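You operate a simulated robot arm through the tools that you are given. There is no shell and no other tool. Be economical: measure what you need, move in short steps, check, and stop when the job is done.

The job below is to be done with a simulated two-armed robot. You get a single attempt, and the scene is never put back.

TASK
Stack the 70 mm height stand from the top of the coil bench on top of the 160 mm height stand. Put one of the spacer blocks from the top of the coil bench on the shelf under the coil bench. Open the top drawer, take the weight on the top of the coil bench and put it away in the inside of the top drawer, then shut the drawer. Take the check pack marked "steel" from the top of the coil bench and put it in the grey kit tray. Any order will do. Set down upright: weight.

The check looks at the end state, three seconds after you hand in, the way a careful person would. Anything else that was tipped, shoved, dropped, spilled or broken makes it a failure.

THE ROBOT
Two 7-joint arms with two-finger parallel grippers on one trunk, on a base that drives. Base frame: it is fixed to the floor where the robot stands at the start and does not move with it; the origin is under the middle of the robot, x ahead of it, y to its left, z up. Readings come in m, rad, newtons and seconds.
The left shoulder is at the start at [0.06, 0.189, 1.279], the right one opposite. With the tool pointing down near the work surface each hand reaches from about 0.1 to 0.62 m from the robot's upright axis, wherever it stands, measured 20 degrees to its own side. Places, roughly: check pack [0.5, -1.75, 1]; height stand [0.5, 0, 1]; inside of the top drawer [1.9, 10.7, 0.8]; kit tray (31x25x5 cm) [0.5, -1.1, 0.9]; shelf under the coil bench [0.6, -0.9, 0.2]; spacer block (5x11x3 cm) [1, 0.5, 0.9]; spacer block (5x11x4 cm) [1, 0.5, 0.9]; top drawer [1.8, 10.7, 0.8]; weight [0.75, -1.25, 1]. Payload 3.43 kg a hand.
The tool frame of a hand sits at the grasp point between the pads (the TCP): z along the fingers, y along the line on which they close. The tips reach 0.03 m beyond it. Largest opening 0.094 m; finger width 0.028, thickness 0.01; the body of the gripper, 0.05 by 0.096 m, starts 0.055 m behind the TCP.
Orientation is that of the tool frame in the base frame, as a unit quaternion [x, y, z, w]. With the fingers straight down and closing along the base's y, the tool's x points along the base's -x, its y along +y and its z along -z.

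THE INTERFACE
- The arms move only by the tool nudge_tool. It takes "left_commands", "right_commands" or both (then of equal length, played together; a hand with none holds still); each is a list of rows, each a list of 3 entries, a list of its own where there are three numbers: the turn, a rotation vector about the tool's x, y, z in rad, then the shift along the tool's x, y, z in mm, then the closure in counts, from 0 (fully open) to 255 (shut). In form: [[[rx, ry, rz], [x, y, z], hand], ...]. A call has 1 to 12 rows; each row shifts and turns the commanded pose from where the row before left it, along the tool's axes as they then stand. Each row takes 0.2 s and may step no farther than 0.05 m and 0.15 rad from the row before; otherwise, or with a gripper value out of range, the whole call is refused. A pose out of reach is approached as far as the arm can. The call stops where the force on the tool passes 40 N (or 10 N more than at its start, if that is more) or the arm is blocked; 0.2 s more then pass. The fingers move at their own pace (about 0.153 m/s each) and stop on an object; they squeeze with about 34 N. The grip force told is the motor's: it shows also when the fingers shut on nothing. Time passes only in rows, and 0.2 s behind the last, so rows that do not move let the fingers close. The reply holds the time, the measured pose of the TCP, the force on the tool along the base axes, the opening and the grip force, in the units named above and with some noise, with the torque about the TCP (base axes, N m) and any sound that the robot's microphone picked up.
- Cameras (640 x 400 px; columns grow to the right, rows downward): "scene" is now at [0.0012, 0.0048, 1.8243]; the picture's right is [-0.02, -1.00, 0.00], its down [-0.85, 0.02, -0.53] and it looks along [0.53, -0.01, -0.85] (base axes); focal length 295 px, centre (320, 200). "left" rides on the left gripper at [0.076, -0.014, -0.102] in its tool frame; the picture's right is [0.18, 0.98, 0.00], its down [-0.75, 0.14, -0.64] and it looks along [-0.63, 0.12, 0.77] (tool axes); focal length 243 px, centre (320, 200). "right" rides on the right gripper at [0.076, 0.014, -0.103] in its tool frame; the picture's right is [-0.18, 0.98, 0.00], its down [-0.75, -0.14, -0.64] and it looks along [-0.63, -0.12, 0.77] (tool axes); focal length 243 px, centre (320, 200). There is no depth. A picture from a camera that has moved, and an enlarged one, comes with that camera's place and axes in the base frame and with its lens. The place of the scene camera against the robot may be out by one fixed shift of up to 0.018 m in any direction.
- camera(camera): a new picture of that camera. The clock stands still meanwhile.
- slide_trunk(by): slides the trunk up (or, below 0, down) by that many m; the arms and the scene camera ride with it, the base frame stays. It gives what a move gives, with no picture.
- roll_base(legs): drives the robot by 1 to 6 legs, each [ahead, left, turn to the left] in m, m and rad, along the robot's own axes; the way and the turn of a leg run together, so that a leg with both is an arc; at most 1.5 m and 3.142 rad a leg. The arms and the cameras ride along, it lands a little off, and it stops where it bumps. It gives what a move gives.
- head_to(pan, tilt): turns the head with the scene camera to pan (to the left, within 1.501 rad either way) and tilt (down, from -0.506 to 1.204), counted from straight ahead of the robot. It gives what a move gives.
- zoom(camera, box): a new picture of the part [left, top, right, bottom] of that camera's present view, enlarged. The clock stands still meanwhile.
- job_done(): hands the job in; it is judged then, once.

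Go step by step. Nothing tells you exact positions but the pictures and the camera data: compare them with the known pose of the tool, close in by small moves and look again before you grip or let go. The budget is 165 turns and 130 pictures, counting those below and the enlarged ones. Unless the task says otherwise, let go and move clear before handing in, and close with one line.

The tools are called after "Emit:" as a command line: name --argument value ..., lists and objects as JSON in quotes. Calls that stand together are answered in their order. nudge_tool: Moves the arms, as the interface text tells. Its arguments: {"type":"object","properties":{"left_commands":{"type":"array","items":{"type":"array"}},"right_commands":{"type":"array","items":{"type":"array"}}},"required":[]} The other tools are called the same way: slide_trunk (by) slides the trunk up or down; roll_base (legs) drives the base; head_to (pan, tilt) turns the head that bears the scene camera; camera (camera) takes a picture; zoom (camera, box) takes an enlarged picture of a part of a camera's view; job_done () hands the job in.

At the start:

```text
t: 0.0
left_ee_pos: [0.3426, 0.0699, 1.3601]
left_orientation: [0.0, 1.0, -0.001, -0.001]
left_wrist_force: [-0.2, -0.6, -0.4]
left_wrist_torque: [-0.03, -0.02, 0.02]
left_opening: 0.094
left_finger_force: 0.0
right_ee_pos: [0.2968, -0.1859, 1.3167]
right_orientation: [-0.001, 1.0, 0.0, 0.0]
right_wrist_force: [-0.2, 0.2, 0.8]
right_wrist_torque: [0.01, -0.03, 0.02]
right_opening: 0.0941
right_finger_force: 0.0
trunk travel left (down, up): [-0.951, 0.039]
robot x, y, heading: [0.0006, -0.001, 0.0]
head pan, tilt: [-0.017, 1.007]
```

scene: 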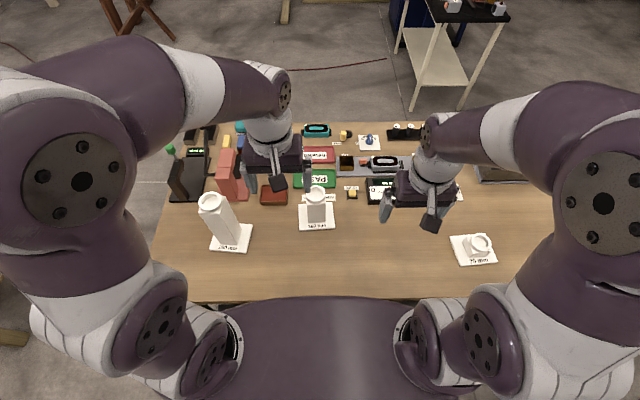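
right: 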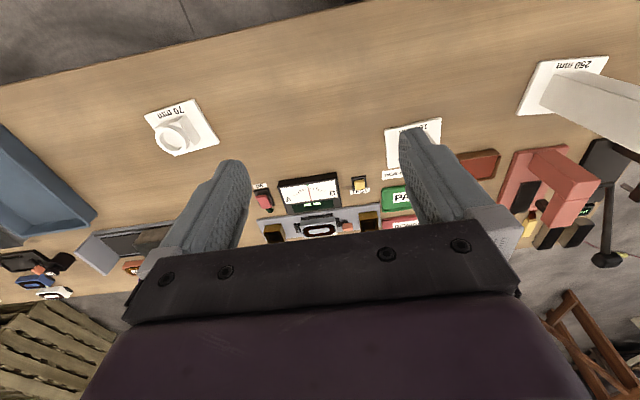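
left: 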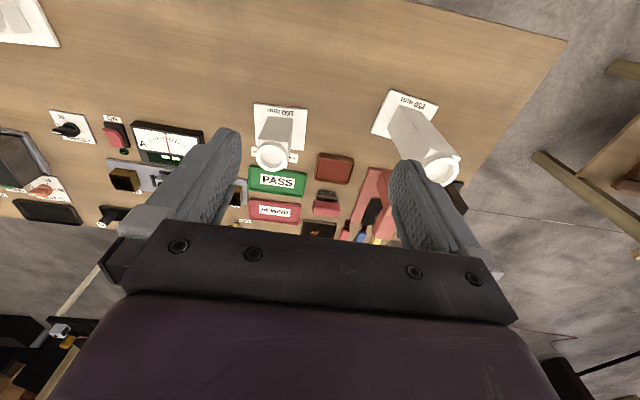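

The bench runs along y in front of me: the 160 mm stand is near [0.53, 0.01] and the 70 mm stand near [0.39, -0.53]. I'll look to the right for the tray, the weight and the packs, and to the left for the spacer blocks.

Emit:
head_to --pan -1.1 --tilt 0.75

Emit:
camera --camera "scene"

Emit:
head_to --pan 0.4 --tilt 0.8

Emit:
camera --camera "scene"

```text
t: 1.3
left_ee_pos: [0.3428, 0.0692, 1.36]
left_orientation: [0.0, 1.0, 0.0, 0.0]
left_wrist_force: [-0.9, 0.3, -1.1]
left_wrist_torque: [0.0, 0.01, 0.01]
left_opening: 0.0942
left_finger_force: 0.0
right_ee_pos: [0.2962, -0.1864, 1.315]
right_orientation: [0.001, 1.0, 0.001, 0.0]
right_wrist_force: [-0.3, 0.3, -0.4]
right_wrist_torque: [-0.02, 0.01, -0.05]
right_opening: 0.0944
right_finger_force: 0.1
trunk travel left (down, up): [-0.951, 0.039]
robot x, y, heading: [-0.0006, -0.0047, 0.0]
head pan, tilt: [-1.1, 0.75]
```

```text
126 pictures are left
camera scene: at [-0.0303, -0.0677, 1.8439], right [-0.89, -0.45, 0.0], down [-0.31, 0.61, -0.73], along [0.33, -0.65, -0.68], focal length 295 px, centre (320, 200)
```

scene: 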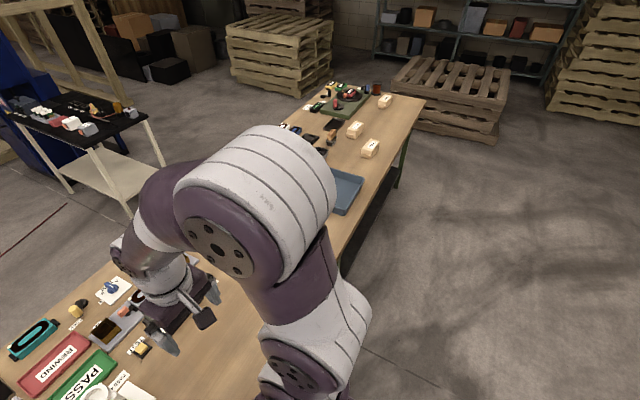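

```text
t: 2.9
left_ee_pos: [0.3422, 0.0695, 1.3589]
left_orientation: [0.001, 1.0, 0.0, 0.0]
left_wrist_force: [-0.4, 0.3, -0.6]
left_wrist_torque: [0.0, 0.01, 0.0]
left_opening: 0.0937
left_finger_force: 0.0
right_ee_pos: [0.2957, -0.1867, 1.3153]
right_orientation: [0.0, 1.0, 0.001, 0.0]
right_wrist_force: [0.2, 0.0, 0.1]
right_wrist_torque: [0.02, 0.0, 0.01]
right_opening: 0.0938
right_finger_force: 0.1
trunk travel left (down, up): [-0.951, 0.039]
robot x, y, heading: [-0.0029, -0.0008, 0.001]
head pan, tilt: [0.4, 0.799]
```

```text
125 pictures are left
camera scene: at [0.0063, 0.0374, 1.84], right [0.39, -0.92, 0.0], down [-0.66, -0.28, -0.7], along [0.64, 0.27, -0.72], focal length 295 px, centre (320, 200)
```

scene: 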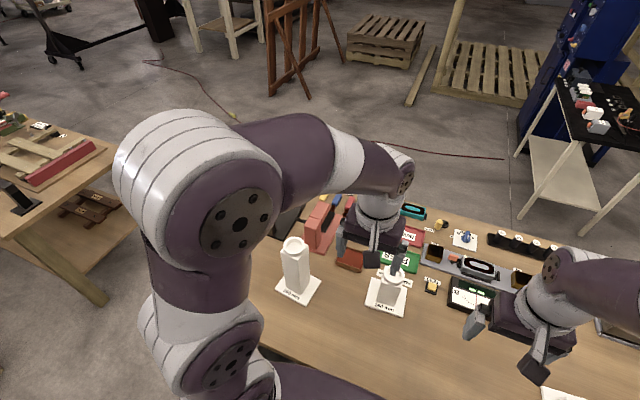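

I need a closer look at the stands before planning the grasp.

Emit:
zoom --camera "right" --box '[100, 60, 300, 185]'

Emit:
zoom --camera "left" --box '[180, 70, 480, 258]'

Emit:
zoom --camera "scene" --box '[230, 180, 550, 380]'

```text
3.20 times, centred on (200, 122) of right
camera zoom: at [0.2195, -0.1724, 1.4183], right [0.18, 0.98, 0.0], down [0.75, -0.14, 0.64], along [0.63, -0.12, -0.77], focal length 776 px, centre (704, 448)
```

zoom: 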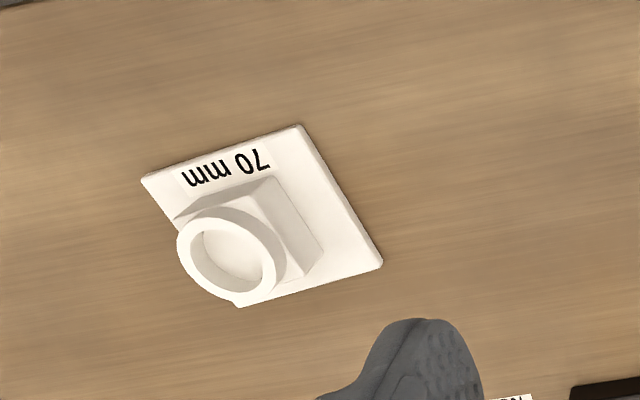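

```text
2.13 times, centred on (330, 164) of left
camera zoom: at [0.2664, 0.0547, 1.4614], right [-0.18, 0.98, 0.0], down [0.75, 0.14, 0.64], along [0.63, 0.12, -0.77], focal length 516 px, centre (299, 277)
```

zoom: 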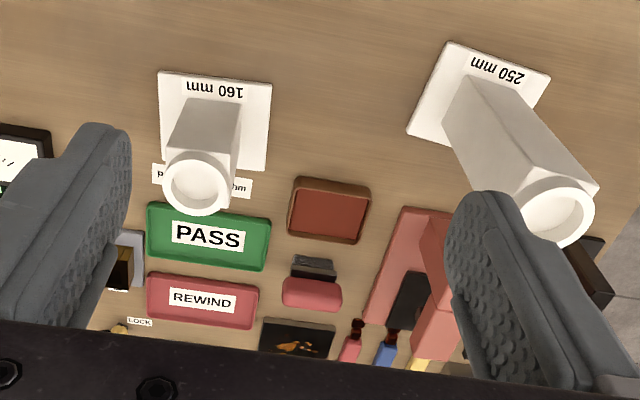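

```text
2.00 times, centred on (390, 280) of scene
camera zoom: at [0.0063, 0.0374, 1.84], right [0.39, -0.92, 0.0], down [-0.66, -0.28, -0.7], along [0.64, 0.27, -0.72], focal length 589 px, centre (180, 40)
```

zoom: 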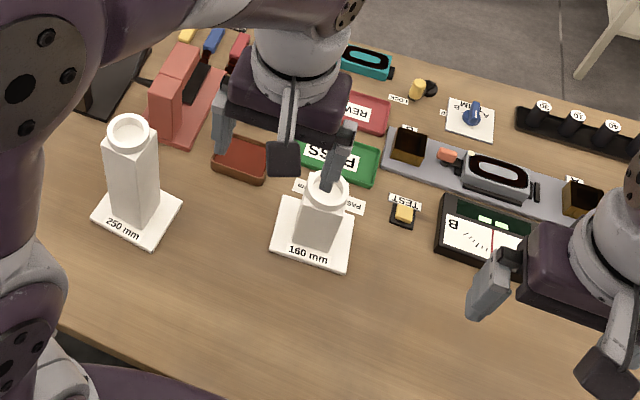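

The stands have a square foot of about 12 cm, a square column and a ring on top. The 70 mm stand is at about (0.40, -0.54), turned roughly 0.1 rad. I'll drive right so that my right hand is over it.

Emit:
roll_base --legs '[[0, -0.34, 0]]'

Emit:
nudge_tool --right_commands '[[[0, 0, 0], [-30, 0, 40], 0], [[0, 0, 0], [-30, 0, 40], 0], [[0, 0, 0], [0, 0, 40], 0], [[0, 0, 0], [0, 0, 40], 0], [[0, 0, 0], [0, 0, 0], 0]]'

Emit:
camera --camera "right"

Emit:
head_to --pan -0.3 --tilt 0.95

Emit:
camera --camera "scene"

```text
t: 5.2
left_ee_pos: [0.3434, -0.27, 1.3588]
left_orientation: [0.002, 1.0, -0.002, 0.0]
left_wrist_force: [0.6, 1.0, -0.1]
left_wrist_torque: [-0.01, 0.02, 0.0]
left_opening: 0.0942
left_finger_force: 0.1
right_ee_pos: [0.2947, -0.526, 1.316]
right_orientation: [0.001, 1.0, -0.001, -0.001]
right_wrist_force: [0.0, 0.3, -0.1]
right_wrist_torque: [0.0, 0.0, -0.05]
right_opening: 0.0938
right_finger_force: 0.0
trunk travel left (down, up): [-0.951, 0.039]
robot x, y, heading: [-0.0002, -0.3391, 0.001]
head pan, tilt: [0.4, 0.799]
```

```text
t: 6.3
left_ee_pos: [0.3428, -0.2728, 1.3593]
left_orientation: [0.002, 1.0, 0.0, 0.0]
left_wrist_force: [-0.1, 0.0, 0.7]
left_wrist_torque: [-0.01, -0.03, -0.01]
left_opening: 0.094
left_finger_force: 0.0
right_ee_pos: [0.3557, -0.5256, 1.1548]
right_orientation: [0.001, 1.0, 0.0, 0.0]
right_wrist_force: [0.2, -0.5, 0.2]
right_wrist_torque: [-0.07, 0.02, 0.02]
right_opening: 0.094
right_finger_force: 0.1
trunk travel left (down, up): [-0.951, 0.039]
robot x, y, heading: [0.0021, -0.3403, 0.001]
head pan, tilt: [0.4, 0.799]
```

```text
121 pictures are left
camera right: at [0.2801, -0.5128, 1.2572], right [0.19, 0.98, 0.0], down [0.75, -0.14, 0.64], along [0.63, -0.12, -0.77], focal length 243 px, centre (320, 200)
```

right: 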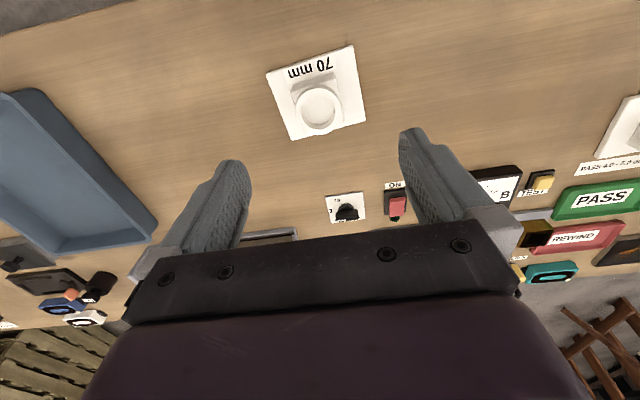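

```text
t: 7.4
left_ee_pos: [0.3423, -0.2733, 1.3604]
left_orientation: [0.001, 1.0, 0.0, 0.0]
left_wrist_force: [-0.7, -0.1, 0.0]
left_wrist_torque: [-0.03, 0.0, 0.02]
left_opening: 0.094
left_finger_force: 0.2
right_ee_pos: [0.3552, -0.527, 1.1557]
right_orientation: [0.002, 1.0, 0.0, 0.0]
right_wrist_force: [0.0, -0.9, 0.5]
right_wrist_torque: [-0.02, -0.02, 0.01]
right_opening: 0.094
right_finger_force: 0.2
trunk travel left (down, up): [-0.951, 0.039]
robot x, y, heading: [-0.0014, -0.3408, -0.002]
head pan, tilt: [-0.3, 0.949]
```

```text
120 pictures are left
camera scene: at [0.0013, -0.3565, 1.8284], right [-0.3, -0.95, 0.0], down [-0.78, 0.24, -0.58], along [0.56, -0.17, -0.81], focal length 295 px, centre (320, 200)
```

scene: 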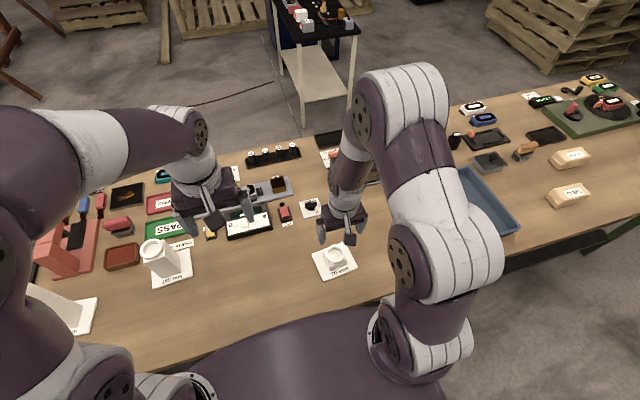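

I estimate the ring centre at about (0.392, -0.537) with a yaw of +0.09 rad. I'll line up above it and look again.

Emit:
nudge_tool --right_commands '[[[0, 0, 0], [-37, -10, 20], 0], [[0, 0, -0.09], [0, 0, 45], 0], [[0, 0, 0], [0, 0, 45], 0], [[0, 0, 0], [0, 0, 45], 0], [[0, 0, 0], [0, 0, 0], 0]]'

Emit:
camera --camera "right"

Emit:
zoom --camera "scene" --box '[260, 190, 420, 290]'

```text
t: 8.6
left_ee_pos: [0.3422, -0.2724, 1.3599]
left_orientation: [0.001, 1.0, 0.001, 0.0]
left_wrist_force: [0.3, 0.0, -0.1]
left_wrist_torque: [-0.01, 0.02, -0.02]
left_opening: 0.0939
left_finger_force: 0.0
right_ee_pos: [0.3913, -0.5401, 0.9995]
right_orientation: [-0.044, 0.999, 0.0, -0.001]
right_wrist_force: [-0.3, -0.7, 0.5]
right_wrist_torque: [-0.01, -0.01, 0.0]
right_opening: 0.0941
right_finger_force: 0.0
trunk travel left (down, up): [-0.951, 0.039]
robot x, y, heading: [-0.0009, -0.3427, -0.003]
head pan, tilt: [-0.3, 0.949]
```

```text
119 pictures are left
camera right: at [0.314, -0.5325, 1.1021], right [0.1, 1.0, 0.0], down [0.76, -0.07, 0.64], along [0.64, -0.06, -0.77], focal length 243 px, centre (320, 200)
```

right: 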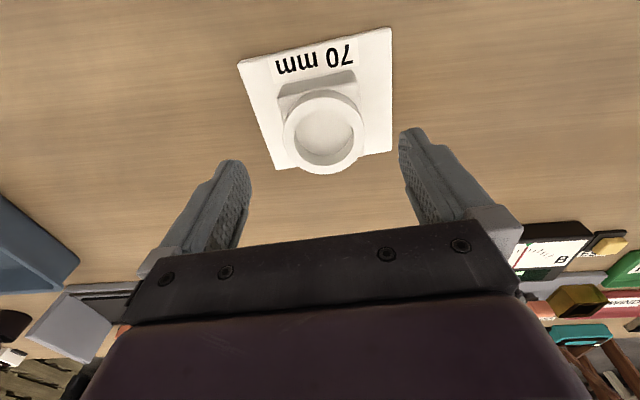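

```text
4.00 times, centred on (340, 240) of scene
camera zoom: at [0.0007, -0.3566, 1.8284], right [-0.3, -0.95, 0.0], down [-0.78, 0.24, -0.58], along [0.56, -0.17, -0.81], focal length 1179 px, centre (240, 40)
```

zoom: 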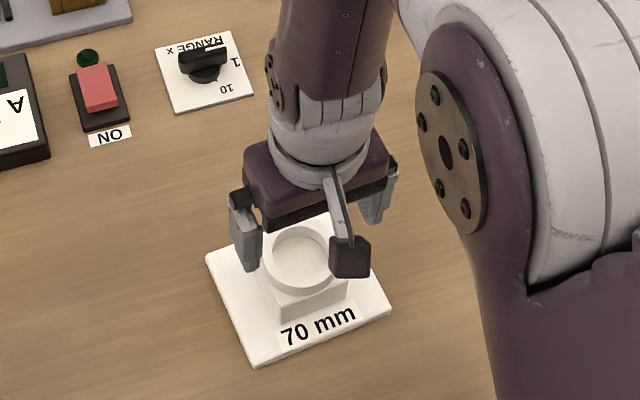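

The ring is centred at about (0.3915, -0.5376), which matches the tool. I'll descend and close.

Emit:
nudge_tool --right_commands '[[[0, 0, 0], [0, 2, 35], 0], [[0, 0, 0], [0, 0, 35], 0], [[0, 0, 0], [0, 0, 22], 0], [[0, 0, 0], [0, 0, 0], 0], [[0, 0, 0], [0, 0, 0], 255], [[0, 0, 0], [0, 0, 0], 255], [[0, 0, 0], [0, 0, 0], 255], [[0, 0, 0], [0, 0, 0], 255]]'

Emit:
camera --camera "right"

```text
t: 10.4
left_ee_pos: [0.3422, -0.2734, 1.3597]
left_orientation: [0.001, 1.0, 0.0, 0.0]
left_wrist_force: [-0.3, -0.6, 0.7]
left_wrist_torque: [0.03, 0.02, 0.02]
left_opening: 0.0938
left_finger_force: 0.1
right_ee_pos: [0.3912, -0.5371, 0.9089]
right_orientation: [-0.044, 0.999, 0.0, 0.0]
right_wrist_force: [0.2, -0.2, -0.2]
right_wrist_torque: [0.0, 0.01, 0.0]
right_opening: 0.0684
right_finger_force: 33.9
trunk travel left (down, up): [-0.951, 0.039]
robot x, y, heading: [-0.0008, -0.3395, -0.004]
head pan, tilt: [-0.3, 0.949]
```

```text
117 pictures are left
camera right: at [0.3139, -0.5301, 1.0107], right [0.1, 1.0, 0.0], down [0.76, -0.08, 0.64], along [0.64, -0.06, -0.77], focal length 243 px, centre (320, 200)
```

right: 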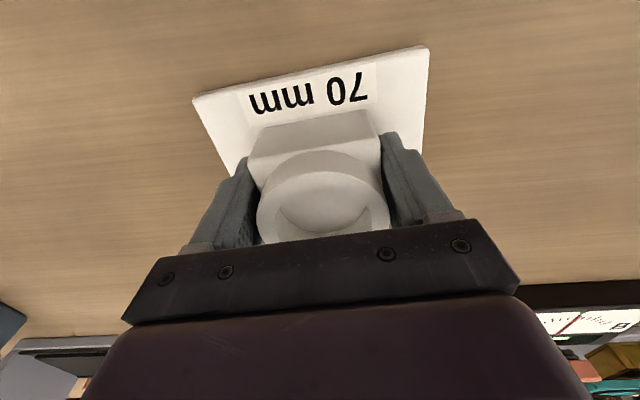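

The stand is gripped at a width of 68 mm. I'll lift it and drive left to the 160 mm stand.

Emit:
nudge_tool --right_commands '[[[0, 0, 0], [0, 0, -20], 255], [[0, 0, 0], [0, 0, -50], 255], [[0, 0, 0], [0, 0, -50], 255], [[0, 0, 0], [0, 0, -50], 255], [[0, 0, 0], [0, 0, -50], 255], [[0, 0, 0], [0, 0, -50], 255], [[0, 0, 0], [0, 0, 0], 255]]'

Emit:
roll_base --legs '[[0, 0.5, 0]]'

Emit:
camera --camera "right"

Emit:
camera --camera "scene"

```text
t: 12.0
left_ee_pos: [0.3433, -0.2724, 1.3595]
left_orientation: [0.002, 1.0, -0.001, 0.0]
left_wrist_force: [-0.1, 0.3, -0.1]
left_wrist_torque: [-0.02, 0.01, -0.02]
left_opening: 0.094
left_finger_force: 0.0
right_ee_pos: [0.3928, -0.5361, 1.1789]
right_orientation: [-0.044, 0.999, 0.001, -0.001]
right_wrist_force: [0.3, -0.3, -1.8]
right_wrist_torque: [-0.02, 0.03, -0.01]
right_opening: 0.068
right_finger_force: 33.8
trunk travel left (down, up): [-0.951, 0.039]
robot x, y, heading: [0.0017, -0.3434, -0.005]
head pan, tilt: [-0.3, 0.949]
```

```text
t: 15.0
left_ee_pos: [0.3423, 0.2241, 1.3589]
left_orientation: [0.001, 1.0, 0.0, 0.0]
left_wrist_force: [-0.5, 0.1, 0.1]
left_wrist_torque: [0.0, 0.0, 0.0]
left_opening: 0.0938
left_finger_force: 0.1
right_ee_pos: [0.3925, -0.0369, 1.1778]
right_orientation: [-0.044, 0.999, 0.001, -0.001]
right_wrist_force: [0.5, -0.6, -2.9]
right_wrist_torque: [0.03, 0.01, -0.02]
right_opening: 0.0685
right_finger_force: 34.6
trunk travel left (down, up): [-0.951, 0.039]
robot x, y, heading: [0.0035, 0.1594, 0.004]
head pan, tilt: [-0.3, 0.949]
```

```text
116 pictures are left
camera right: at [0.3161, -0.0308, 1.2807], right [0.1, 1.0, 0.0], down [0.76, -0.08, 0.64], along [0.64, -0.06, -0.77], focal length 243 px, centre (320, 200)
```

right: 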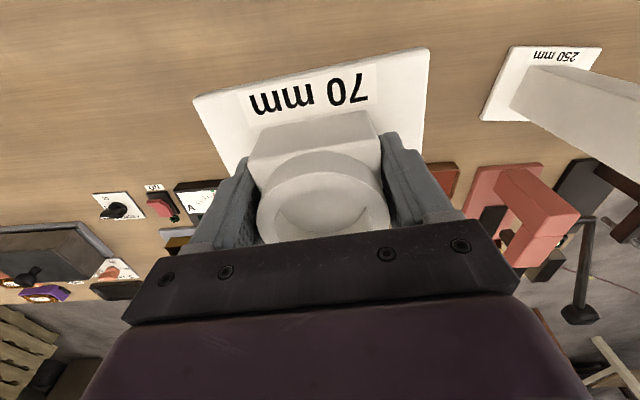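

```text
115 pictures are left
camera scene: at [0.0028, 0.1407, 1.8284], right [-0.3, -0.95, 0.0], down [-0.78, 0.24, -0.58], along [0.56, -0.17, -0.81], focal length 295 px, centre (320, 200)
```

scene: 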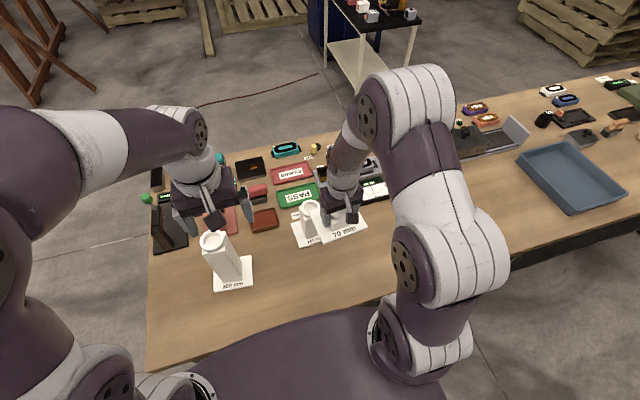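

The 160 mm ring is at about (0.533, 0.0055) in both the left-hand and scene views. I'll bring the held stand over it at height and check from the side.

Emit:
nudge_tool --right_commands '[[[0, 0, 0], [-48, 10, 0], 255], [[0, 0, 0], [-48, 10, 0], 255], [[0, 0, 0], [-47.7, 9.9, 0], 255], [[0, 0, 0], [0, 0, 30], 255], [[0, 0, 0], [0, 0, 0], 255]]'

Emit:
camera --camera "left"

Emit:
zoom --camera "scene" --box '[220, 150, 420, 275]'

```text
t: 16.2
left_ee_pos: [0.3434, 0.2267, 1.359]
left_orientation: [0.001, 1.0, 0.001, 0.001]
left_wrist_force: [-0.4, -0.6, -0.3]
left_wrist_torque: [0.02, 0.02, 0.01]
left_opening: 0.0942
left_finger_force: 0.0
right_ee_pos: [0.534, 0.0052, 1.1483]
right_orientation: [-0.044, 0.999, 0.0, 0.001]
right_wrist_force: [-0.6, -0.3, -2.0]
right_wrist_torque: [0.0, 0.01, -0.01]
right_opening: 0.0678
right_finger_force: 33.7
trunk travel left (down, up): [-0.951, 0.039]
robot x, y, heading: [0.001, 0.157, -0.004]
head pan, tilt: [-0.3, 0.949]
```

```text
114 pictures are left
camera left: at [0.2676, 0.2118, 1.4614], right [-0.18, 0.98, 0.0], down [0.75, 0.14, 0.64], along [0.63, 0.12, -0.77], focal length 243 px, centre (320, 200)
```

left: 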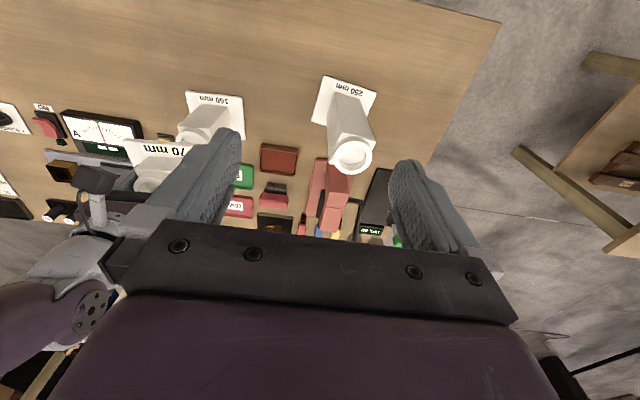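

```text
3.20 times, centred on (320, 212) of scene
camera zoom: at [0.0024, 0.1423, 1.8284], right [-0.3, -0.95, 0.0], down [-0.78, 0.24, -0.58], along [0.56, -0.17, -0.81], focal length 943 px, centre (320, 160)
```

zoom: 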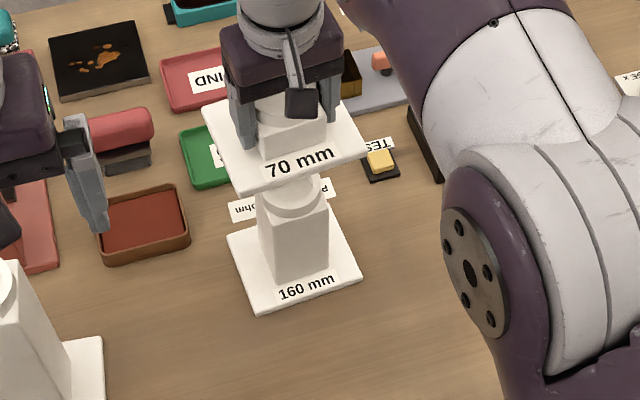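

The alignment is within a few millimetres. I'll shift 2 mm in y and lower, expecting contact at about z = 1.069.

Emit:
nudge_tool --right_commands '[[[0, 0, 0], [0, -2, 35], 255], [[0, 0, 0], [0, 0, 30], 255], [[0, 0, 0], [0, 0, 8], 255], [[0, 0, 0], [0, 0, 0], 255]]'

Emit:
zoom --camera "scene" --box '[220, 150, 420, 275]'

```text
t: 17.2
left_ee_pos: [0.3445, 0.2276, 1.3589]
left_orientation: [0.001, 1.0, 0.001, 0.0]
left_wrist_force: [0.4, -0.6, -0.1]
left_wrist_torque: [0.01, -0.01, 0.01]
left_opening: 0.0938
left_finger_force: 0.1
right_ee_pos: [0.5353, 0.0043, 1.0733]
right_orientation: [-0.044, 0.999, -0.001, 0.001]
right_wrist_force: [0.7, -0.1, -1.7]
right_wrist_torque: [0.02, 0.02, 0.01]
right_opening: 0.068
right_finger_force: 34.4
trunk travel left (down, up): [-0.951, 0.039]
robot x, y, heading: [0.0, 0.1588, 0.001]
head pan, tilt: [-0.3, 0.949]
```

```text
3.20 times, centred on (320, 212) of scene
camera zoom: at [0.003, 0.1428, 1.8284], right [-0.3, -0.95, 0.0], down [-0.78, 0.24, -0.58], along [0.56, -0.17, -0.81], focal length 943 px, centre (320, 160)
```

zoom: 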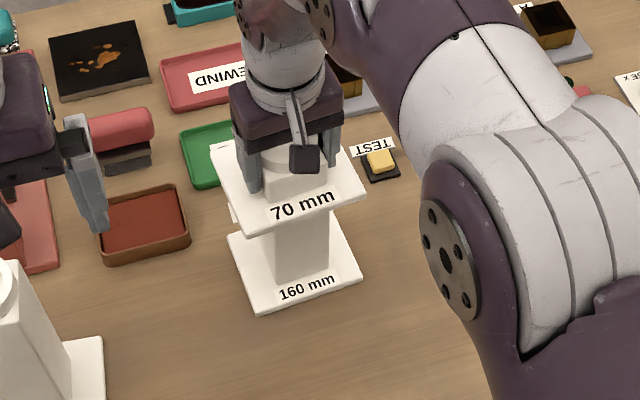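

It's close, with x perhaps 2–3 mm too far. I'll correct that and creep down to contact.

Emit:
nudge_tool --right_commands '[[[0, 0, 0], [2.5, 0, 0], 255], [[0, 0, 0], [0, 0, 2], 255], [[0, 0, 0], [0, 0, 1.5], 255], [[0, 0, 0], [0, 0, 1], 255], [[0, 0, 0], [0, 0, 0], 255]]'

```text
t: 18.4
left_ee_pos: [0.3431, 0.2269, 1.3598]
left_orientation: [0.002, 1.0, 0.0, 0.0]
left_wrist_force: [0.2, 0.0, 0.8]
left_wrist_torque: [-0.05, -0.03, -0.01]
left_opening: 0.094
left_finger_force: 0.1
right_ee_pos: [0.5319, 0.0044, 1.0706]
right_orientation: [-0.044, 0.999, 0.0, 0.0]
right_wrist_force: [0.3, -0.9, -2.3]
right_wrist_torque: [-0.02, 0.02, -0.02]
right_opening: 0.068
right_finger_force: 34.2
trunk travel left (down, up): [-0.951, 0.039]
robot x, y, heading: [-0.0019, 0.1533, -0.007]
head pan, tilt: [-0.3, 0.949]
```

No contact yet, so I'll creep further.

Emit:
nudge_tool --right_commands '[[[0, 0, 0], [0, 0, 1], 255], [[0, 0, 0], [0, 0, 1], 255], [[0, 0, 0], [0, 0, 0], 255]]'

```text
t: 19.2
left_ee_pos: [0.3438, 0.2266, 1.3604]
left_orientation: [0.002, 1.0, 0.0, 0.001]
left_wrist_force: [0.1, 0.1, -0.3]
left_wrist_torque: [0.01, 0.0, -0.02]
left_opening: 0.0942
left_finger_force: 0.0
right_ee_pos: [0.5334, 0.0039, 1.0698]
right_orientation: [-0.044, 0.999, 0.001, 0.0]
right_wrist_force: [1.0, 0.0, -2.5]
right_wrist_torque: [0.01, 0.02, 0.02]
right_opening: 0.0681
right_finger_force: 33.3
trunk travel left (down, up): [-0.951, 0.039]
robot x, y, heading: [0.0008, 0.1603, 0.001]
head pan, tilt: [-0.3, 0.949]
```

Emit:
nudge_tool --right_commands '[[[0, 0, 0], [0, 0, 1], 255], [[0, 0, 0], [0, 0, 1], 255], [[0, 0, 0], [0, 0, 0], 255]]'

Emit:
zoom --camera "scene" --box '[260, 160, 380, 235]'

```text
t: 20.0
left_ee_pos: [0.3428, 0.2274, 1.3601]
left_orientation: [0.002, 1.0, 0.0, 0.002]
left_wrist_force: [-0.4, -0.2, -0.2]
left_wrist_torque: [-0.01, 0.03, -0.02]
left_opening: 0.0939
left_finger_force: 0.1
right_ee_pos: [0.5319, 0.0041, 1.0687]
right_orientation: [-0.043, 0.999, 0.0, 0.001]
right_wrist_force: [0.4, -1.3, 7.2]
right_wrist_torque: [-0.03, 0.2, 0.01]
right_opening: 0.068
right_finger_force: 34.2
trunk travel left (down, up): [-0.951, 0.039]
robot x, y, heading: [0.0004, 0.1597, -0.003]
head pan, tilt: [-0.3, 0.949]
```

```text
5.33 times, centred on (320, 198) of scene
camera zoom: at [0.0014, 0.1431, 1.8286], right [-0.3, -0.95, 0.0], down [-0.78, 0.24, -0.58], along [0.56, -0.17, -0.81], focal length 1571 px, centre (320, 213)
```

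zoom: 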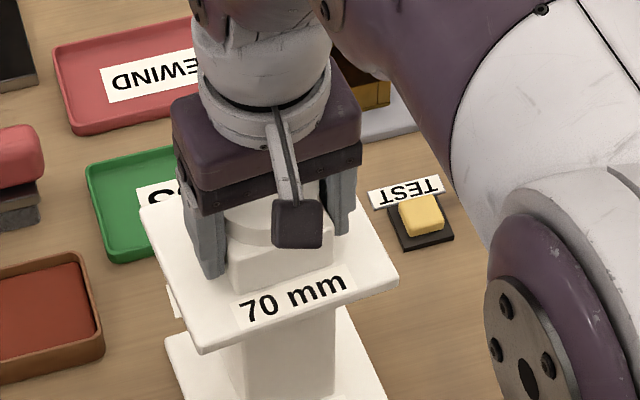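

I have contact at exactly the expected height. I'll release, retract straight up and check.

Emit:
nudge_tool --right_commands '[[[0, 0, 0], [0, 0, 0], 200], [[0, 0, 0], [0, 0, 0], 100], [[0, 0, 0], [0, 0, 0], 0], [[0, 0, 0], [0, 0, 0], 0], [[0, 0, 0], [0, 0, -20], 0], [[0, 0, 0], [0, 0, -40], 0], [[0, 0, 0], [0, 0, -50], 0], [[0, 0, 0], [0, 0, -50], 0], [[0, 0, 0], [0, 0, 0], 0]]'

Emit:
camera --camera "right"

Emit:
zoom --camera "left" --box '[80, 60, 320, 210]'

```text
t: 22.0
left_ee_pos: [0.3448, 0.2272, 1.3596]
left_orientation: [0.003, 1.0, 0.0, 0.0]
left_wrist_force: [-0.9, 0.2, -0.2]
left_wrist_torque: [0.0, 0.03, -0.04]
left_opening: 0.0938
left_finger_force: 0.0
right_ee_pos: [0.5321, 0.004, 1.2274]
right_orientation: [-0.044, 0.999, 0.0, -0.002]
right_wrist_force: [-0.3, -1.1, 0.2]
right_wrist_torque: [0.0, -0.01, -0.01]
right_opening: 0.0939
right_finger_force: 0.1
trunk travel left (down, up): [-0.951, 0.039]
robot x, y, heading: [0.0023, 0.1627, -0.004]
head pan, tilt: [-0.3, 0.949]
```

```text
110 pictures are left
camera right: at [0.4548, 0.011, 1.33], right [0.1, 1.0, 0.0], down [0.76, -0.08, 0.64], along [0.64, -0.06, -0.77], focal length 243 px, centre (320, 200)
```

right: 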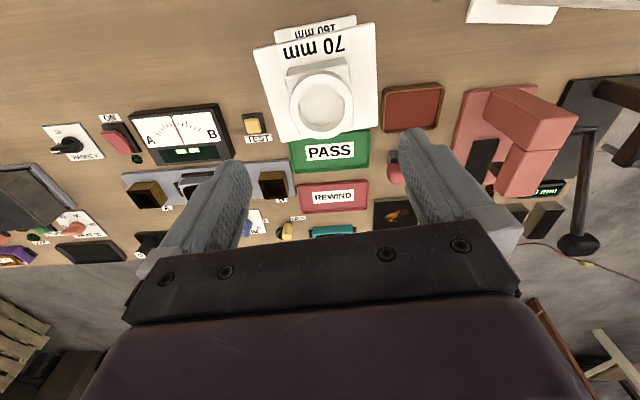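

```text
2.67 times, centred on (200, 135) of left
camera zoom: at [0.2683, 0.2123, 1.4612], right [-0.18, 0.98, 0.0], down [0.75, 0.14, 0.64], along [0.63, 0.12, -0.77], focal length 647 px, centre (640, 373)
```

zoom: 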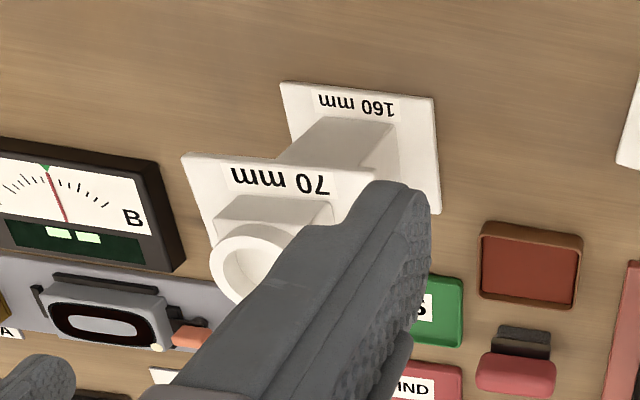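

The 70 mm stand sits squarely on the 160 mm stand. Next are the spacer blocks at the far left end of the bench, so I'll retract the right hand, drive left and look.

Emit:
nudge_tool --right_commands '[[[0, 0, 0.09], [0, 0, -50], 0], [[0, 0, 0], [50, 0, -50], 0], [[0, 0, 0], [50, 0, -30], 0], [[0, 0, 0], [50, 0, 0], 0], [[0, 0, 0], [50, 0, 0], 0]]'

Emit:
roll_base --legs '[[0, 0.7, 0]]'

Emit:
head_to --pan 0.0 --tilt 0.7

Emit:
camera --camera "scene"

```text
refused: row 2 steps farther than a row can; nothing moved
```

```text
t: 25.8
left_ee_pos: [0.3449, 0.9265, 1.3594]
left_orientation: [0.001, 1.0, 0.0, -0.001]
left_wrist_force: [0.4, -0.6, 0.3]
left_wrist_torque: [0.01, 0.0, 0.01]
left_opening: 0.0938
left_finger_force: 0.1
right_ee_pos: [0.5336, 0.705, 1.2278]
right_orientation: [-0.044, 0.999, 0.0, 0.0]
right_wrist_force: [-0.2, -0.9, -0.4]
right_wrist_torque: [0.05, 0.0, -0.02]
right_opening: 0.094
right_finger_force: 0.1
trunk travel left (down, up): [-0.951, 0.039]
robot x, y, heading: [0.005, 0.861, -0.003]
head pan, tilt: [-0.3, 0.949]
```

```text
t: 26.6
left_ee_pos: [0.3456, 0.929, 1.3597]
left_orientation: [0.002, 1.0, -0.001, 0.0]
left_wrist_force: [-0.4, 1.1, 0.1]
left_wrist_torque: [0.01, 0.01, 0.01]
left_opening: 0.0938
left_finger_force: 0.1
right_ee_pos: [0.5345, 0.706, 1.228]
right_orientation: [-0.045, 0.999, 0.0, 0.001]
right_wrist_force: [0.4, 0.4, -0.6]
right_wrist_torque: [0.01, -0.02, -0.04]
right_opening: 0.0941
right_finger_force: 0.2
trunk travel left (down, up): [-0.951, 0.039]
robot x, y, heading: [-0.0016, 0.8555, -0.002]
head pan, tilt: [0.0, 0.7]
```

```text
108 pictures are left
camera scene: at [0.0196, 0.8653, 1.8481], right [0.0, -1.0, 0.0], down [-0.64, 0.0, -0.76], along [0.76, 0.0, -0.64], focal length 295 px, centre (320, 200)
```

scene: 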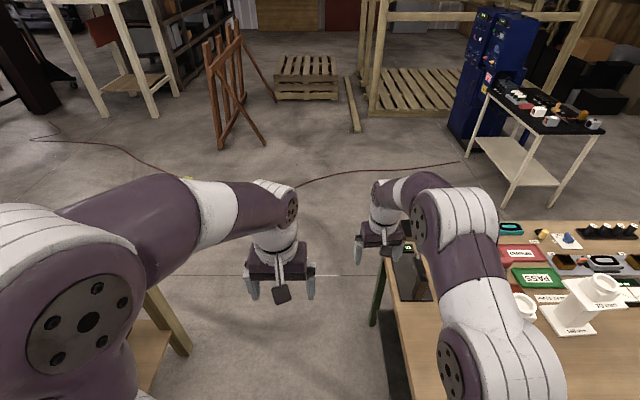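

The bench's left edge is at y ≈ 0.60 and its back edge at x ≈ 1.03. I'll retract the right hand, then drive round the left end and face the bench from there.

Emit:
nudge_tool --right_commands '[[[0, 0, 0.09], [0, 0, -45], 0], [[0, 0, 0], [40, 0, -30], 0], [[0, 0, 0], [40, 0, -30], 0], [[0, 0, 0], [45, 0, 0], 0], [[0, 0, 0], [45, 0, 0], 0], [[0, 0, 0], [0, 0, 0], 0]]'

Emit:
roll_base --legs '[[0, 0.13, 0], [1.12, 0.05, 0], [0, 0, -1.571]]'

Emit:
head_to --pan -0.2 --tilt 0.95

Emit:
camera --camera "scene"

```text
t: 28.0
left_ee_pos: [0.345, 0.9282, 1.3598]
left_orientation: [0.001, 1.0, 0.0, 0.0]
left_wrist_force: [0.8, -0.2, -0.3]
left_wrist_torque: [-0.02, 0.03, 0.0]
left_opening: 0.094
left_finger_force: 0.0
right_ee_pos: [0.3611, 0.7056, 1.3326]
right_orientation: [0.001, 1.0, 0.001, 0.0]
right_wrist_force: [-0.4, 0.1, 0.2]
right_wrist_torque: [0.03, -0.02, -0.03]
right_opening: 0.0942
right_finger_force: 0.1
trunk travel left (down, up): [-0.951, 0.039]
robot x, y, heading: [0.0037, 0.861, -0.001]
head pan, tilt: [0.0, 0.7]
```

```text
t: 38.4
left_ee_pos: [1.1878, 0.6796, 1.3598]
left_orientation: [0.713, 0.701, 0.0, 0.001]
left_wrist_force: [0.0, -0.8, -0.3]
left_wrist_torque: [-0.03, 0.03, 0.0]
left_opening: 0.094
left_finger_force: 0.0
right_ee_pos: [0.9645, 0.6652, 1.3331]
right_orientation: [0.713, 0.701, 0.0, 0.0]
right_wrist_force: [0.1, 0.1, -0.3]
right_wrist_torque: [-0.02, -0.01, 0.02]
right_opening: 0.0942
right_finger_force: 0.1
trunk travel left (down, up): [-0.951, 0.039]
robot x, y, heading: [1.1238, 1.0248, -1.588]
head pan, tilt: [0.0, 0.7]
```

```text
t: 39.2
left_ee_pos: [1.1864, 0.6792, 1.36]
left_orientation: [0.713, 0.701, 0.0, 0.0]
left_wrist_force: [0.5, -0.2, 0.2]
left_wrist_torque: [-0.01, 0.02, -0.01]
left_opening: 0.0941
left_finger_force: 0.1
right_ee_pos: [0.9648, 0.6667, 1.3333]
right_orientation: [0.714, 0.701, 0.0, 0.0]
right_wrist_force: [0.3, -0.8, 0.3]
right_wrist_torque: [0.03, 0.01, 0.02]
right_opening: 0.094
right_finger_force: 0.0
trunk travel left (down, up): [-0.951, 0.039]
robot x, y, heading: [1.1194, 1.0248, -1.592]
head pan, tilt: [-0.201, 0.949]
```

```text
107 pictures are left
camera scene: at [1.1013, 1.0186, 1.8285], right [-0.98, 0.22, 0.0], down [0.18, 0.79, -0.58], along [-0.13, -0.57, -0.81], focal length 295 px, centre (320, 200)
```

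scene: 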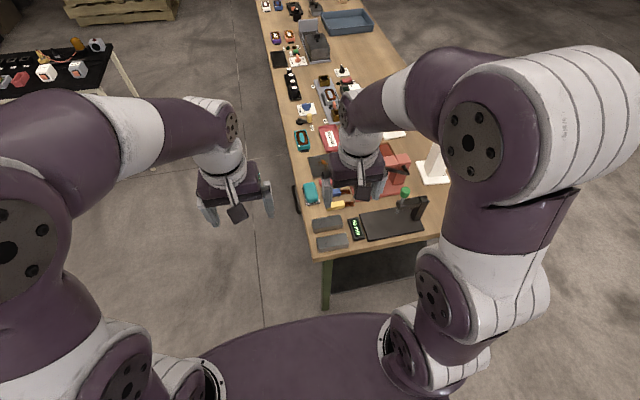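

Emit:
zoom --camera "scene" --box '[280, 150, 440, 250]'

Emit:
camera --camera "right"

```text
4.00 times, centred on (360, 200) of scene
camera zoom: at [1.1013, 1.0186, 1.8285], right [-0.98, 0.22, 0.0], down [0.18, 0.79, -0.58], along [-0.13, -0.57, -0.81], focal length 1179 px, centre (160, 200)
```

zoom: 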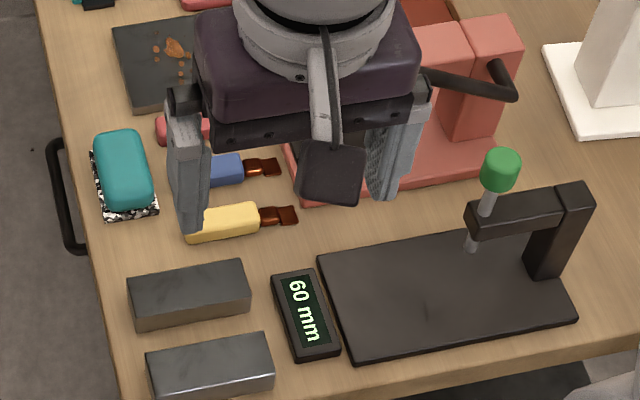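

```text
105 pictures are left
camera right: at [0.9802, 0.7414, 1.4355], right [0.98, -0.2, 0.0], down [-0.15, -0.75, 0.64], along [-0.13, -0.63, -0.77], focal length 243 px, centre (320, 200)
```

right: 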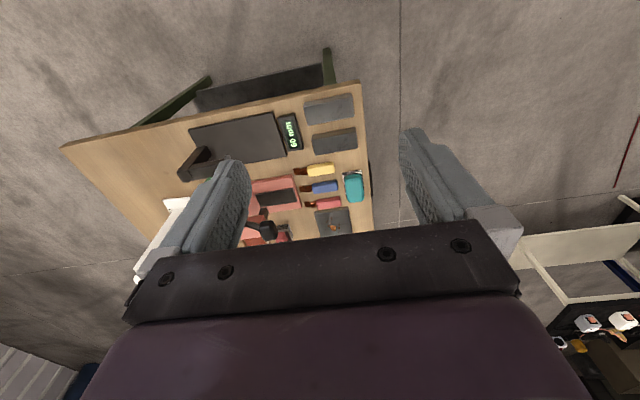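

The two grey spacer blocks lie along x at (0.946, 0.54) and (0.947, 0.46), and the dark shelf sits low under the bench, inset by about 8–10 cm. If I pick a block from behind the bench with a 45° tool, I can place it flat on the shelf in the same posture. I'll drive round to the back.

Emit:
roll_base --legs '[[0, 0.46, 0], [0.66, 0, 0], [0, 0, -1.55]]'

Emit:
head_to --pan 0.0 --tilt 0.8

Emit:
camera --camera "scene"

```text
t: 49.0
left_ee_pos: [1.2333, 0.2793, 1.3599]
left_orientation: [1.0, 0.003, 0.0, 0.0]
left_wrist_force: [0.3, -0.4, 1.0]
left_wrist_torque: [-0.02, -0.01, 0.01]
left_opening: 0.0941
left_finger_force: 0.1
right_ee_pos: [1.2146, 0.5033, 1.3329]
right_orientation: [1.0, 0.003, 0.0, 0.0]
right_wrist_force: [-0.5, 0.8, 0.5]
right_wrist_torque: [0.02, 0.01, 0.0]
right_opening: 0.0939
right_finger_force: 0.1
trunk travel left (down, up): [-0.951, 0.039]
robot x, y, heading: [1.5795, 0.3499, -3.135]
head pan, tilt: [-0.201, 0.949]
```

```text
t: 49.7
left_ee_pos: [1.2343, 0.2796, 1.3595]
left_orientation: [1.0, 0.003, 0.0, 0.0]
left_wrist_force: [-0.3, 0.4, 0.0]
left_wrist_torque: [-0.01, 0.02, 0.01]
left_opening: 0.094
left_finger_force: 0.2
right_ee_pos: [1.2146, 0.5017, 1.3327]
right_orientation: [1.0, 0.003, 0.0, 0.001]
right_wrist_force: [0.1, 0.5, -0.3]
right_wrist_torque: [-0.03, 0.01, 0.0]
right_opening: 0.0939
right_finger_force: 0.0
trunk travel left (down, up): [-0.951, 0.039]
robot x, y, heading: [1.5755, 0.3531, -3.139]
head pan, tilt: [0.0, 0.799]
```

```text
104 pictures are left
camera scene: at [1.5472, 0.3588, 1.8399], right [-0.01, 1.0, 0.0], down [0.72, 0.01, -0.7], along [-0.7, 0.0, -0.72], focal length 295 px, centre (320, 200)
```

scene: 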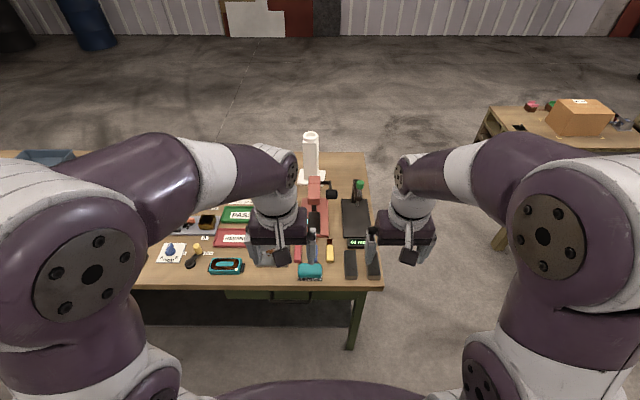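

Before choosing a grasp I want to see the shelf from here. My hands are clear of the bench edge, so I'll lower the trunk and look.

Emit:
slide_trunk --by -0.75

Emit:
head_to --pan 0.3 --tilt 0.65

Emit:
camera --camera "scene"

Emit:
camera --camera "right"

```text
refused: -0.75 is not a number from -0.4 to 0.4
```

```text
t: 50.5
left_ee_pos: [1.234, 0.2808, 1.3603]
left_orientation: [1.0, 0.003, 0.0, 0.0]
left_wrist_force: [0.5, -0.3, -0.3]
left_wrist_torque: [0.0, 0.04, -0.01]
left_opening: 0.0937
left_finger_force: 0.1
right_ee_pos: [1.2138, 0.5027, 1.3338]
right_orientation: [1.0, 0.003, 0.0, 0.0]
right_wrist_force: [0.0, 0.7, 0.3]
right_wrist_torque: [0.0, 0.03, 0.02]
right_opening: 0.094
right_finger_force: 0.0
trunk travel left (down, up): [-0.951, 0.039]
robot x, y, heading: [1.579, 0.3529, -3.134]
head pan, tilt: [0.3, 0.649]
```

```text
103 pictures are left
camera scene: at [1.5452, 0.3332, 1.8525], right [-0.3, 0.95, 0.0], down [0.58, 0.18, -0.8], along [-0.76, -0.24, -0.6], focal length 295 px, centre (320, 200)
```

scene: 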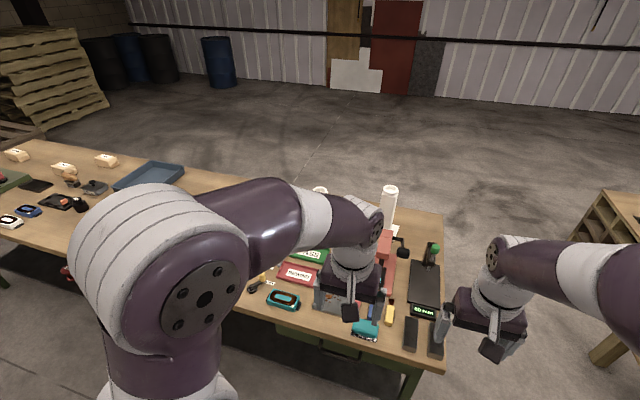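

```text
102 pictures are left
camera right: at [1.2912, 0.4884, 1.4355], right [-0.18, -0.98, 0.0], down [-0.75, 0.14, 0.64], along [-0.63, 0.11, -0.77], focal length 243 px, centre (320, 200)
```

right: 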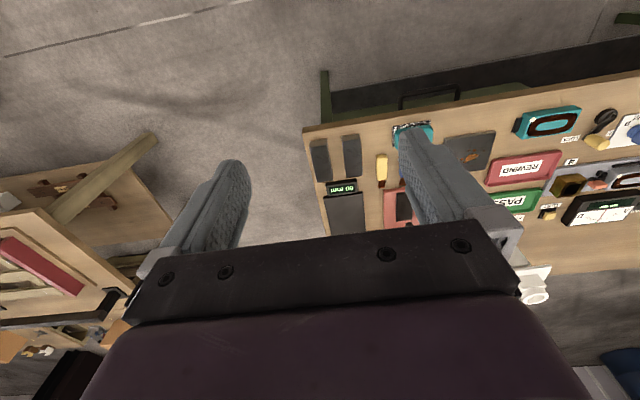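

Emit:
slide_trunk --by -0.4

Emit:
slide_trunk --by -0.35

Emit:
head_to --pan 0.2 --tilt 0.55

Emit:
camera --camera "scene"

Emit:
camera --camera "right"

```text
t: 54.4
left_ee_pos: [1.2339, 0.2797, 0.9595]
left_orientation: [1.0, 0.003, 0.0, 0.0]
left_wrist_force: [-0.7, -0.4, -0.2]
left_wrist_torque: [0.0, 0.03, -0.03]
left_opening: 0.0943
left_finger_force: 0.0
right_ee_pos: [1.2158, 0.5026, 0.933]
right_orientation: [1.0, 0.003, 0.001, 0.001]
right_wrist_force: [-0.1, 0.2, -0.5]
right_wrist_torque: [-0.01, -0.02, 0.0]
right_opening: 0.0939
right_finger_force: 0.0
trunk travel left (down, up): [-0.551, 0.439]
robot x, y, heading: [1.578, 0.3559, -3.136]
head pan, tilt: [0.3, 0.649]
```

```text
t: 57.8
left_ee_pos: [1.2339, 0.2804, 0.6103]
left_orientation: [1.0, 0.003, 0.0, -0.001]
left_wrist_force: [0.0, -1.0, -0.1]
left_wrist_torque: [-0.02, -0.03, 0.02]
left_opening: 0.0939
left_finger_force: 0.0
right_ee_pos: [1.2143, 0.502, 0.583]
right_orientation: [1.0, 0.003, 0.001, 0.0]
right_wrist_force: [0.1, 0.5, 0.5]
right_wrist_torque: [-0.01, -0.02, -0.01]
right_opening: 0.094
right_finger_force: 0.0
trunk travel left (down, up): [-0.201, 0.789]
robot x, y, heading: [1.5771, 0.3518, -3.136]
head pan, tilt: [0.3, 0.649]
```

```text
t: 58.5
left_ee_pos: [1.2339, 0.2797, 0.609]
left_orientation: [1.0, 0.003, 0.0, 0.0]
left_wrist_force: [-0.1, 0.6, -0.3]
left_wrist_torque: [0.01, 0.03, 0.0]
left_opening: 0.0941
left_finger_force: 0.0
right_ee_pos: [1.2148, 0.5027, 0.583]
right_orientation: [1.0, 0.004, 0.0, 0.0]
right_wrist_force: [-0.6, -0.1, -0.3]
right_wrist_torque: [0.02, 0.0, -0.01]
right_opening: 0.0939
right_finger_force: 0.0
trunk travel left (down, up): [-0.201, 0.789]
robot x, y, heading: [1.5738, 0.3524, -3.134]
head pan, tilt: [0.201, 0.55]
```

```text
101 pictures are left
camera scene: at [1.5401, 0.3407, 1.1113], right [-0.21, 0.98, 0.0], down [0.51, 0.11, -0.85], along [-0.83, -0.18, -0.52], focal length 295 px, centre (320, 200)
```

scene: 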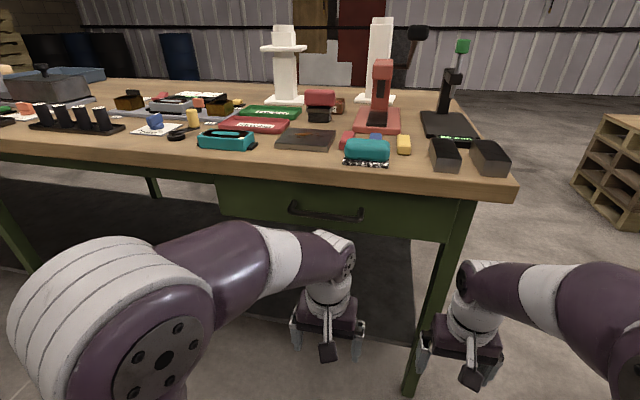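

```text
100 pictures are left
camera right: at [1.2912, 0.4883, 0.6855], right [-0.18, -0.98, 0.0], down [-0.75, 0.14, 0.64], along [-0.63, 0.11, -0.77], focal length 243 px, centre (320, 200)
```

right: 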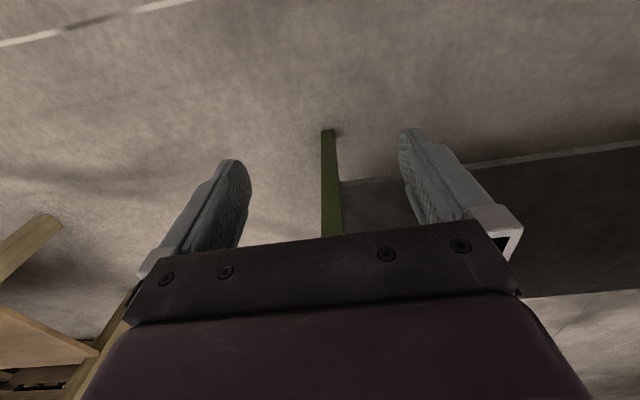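

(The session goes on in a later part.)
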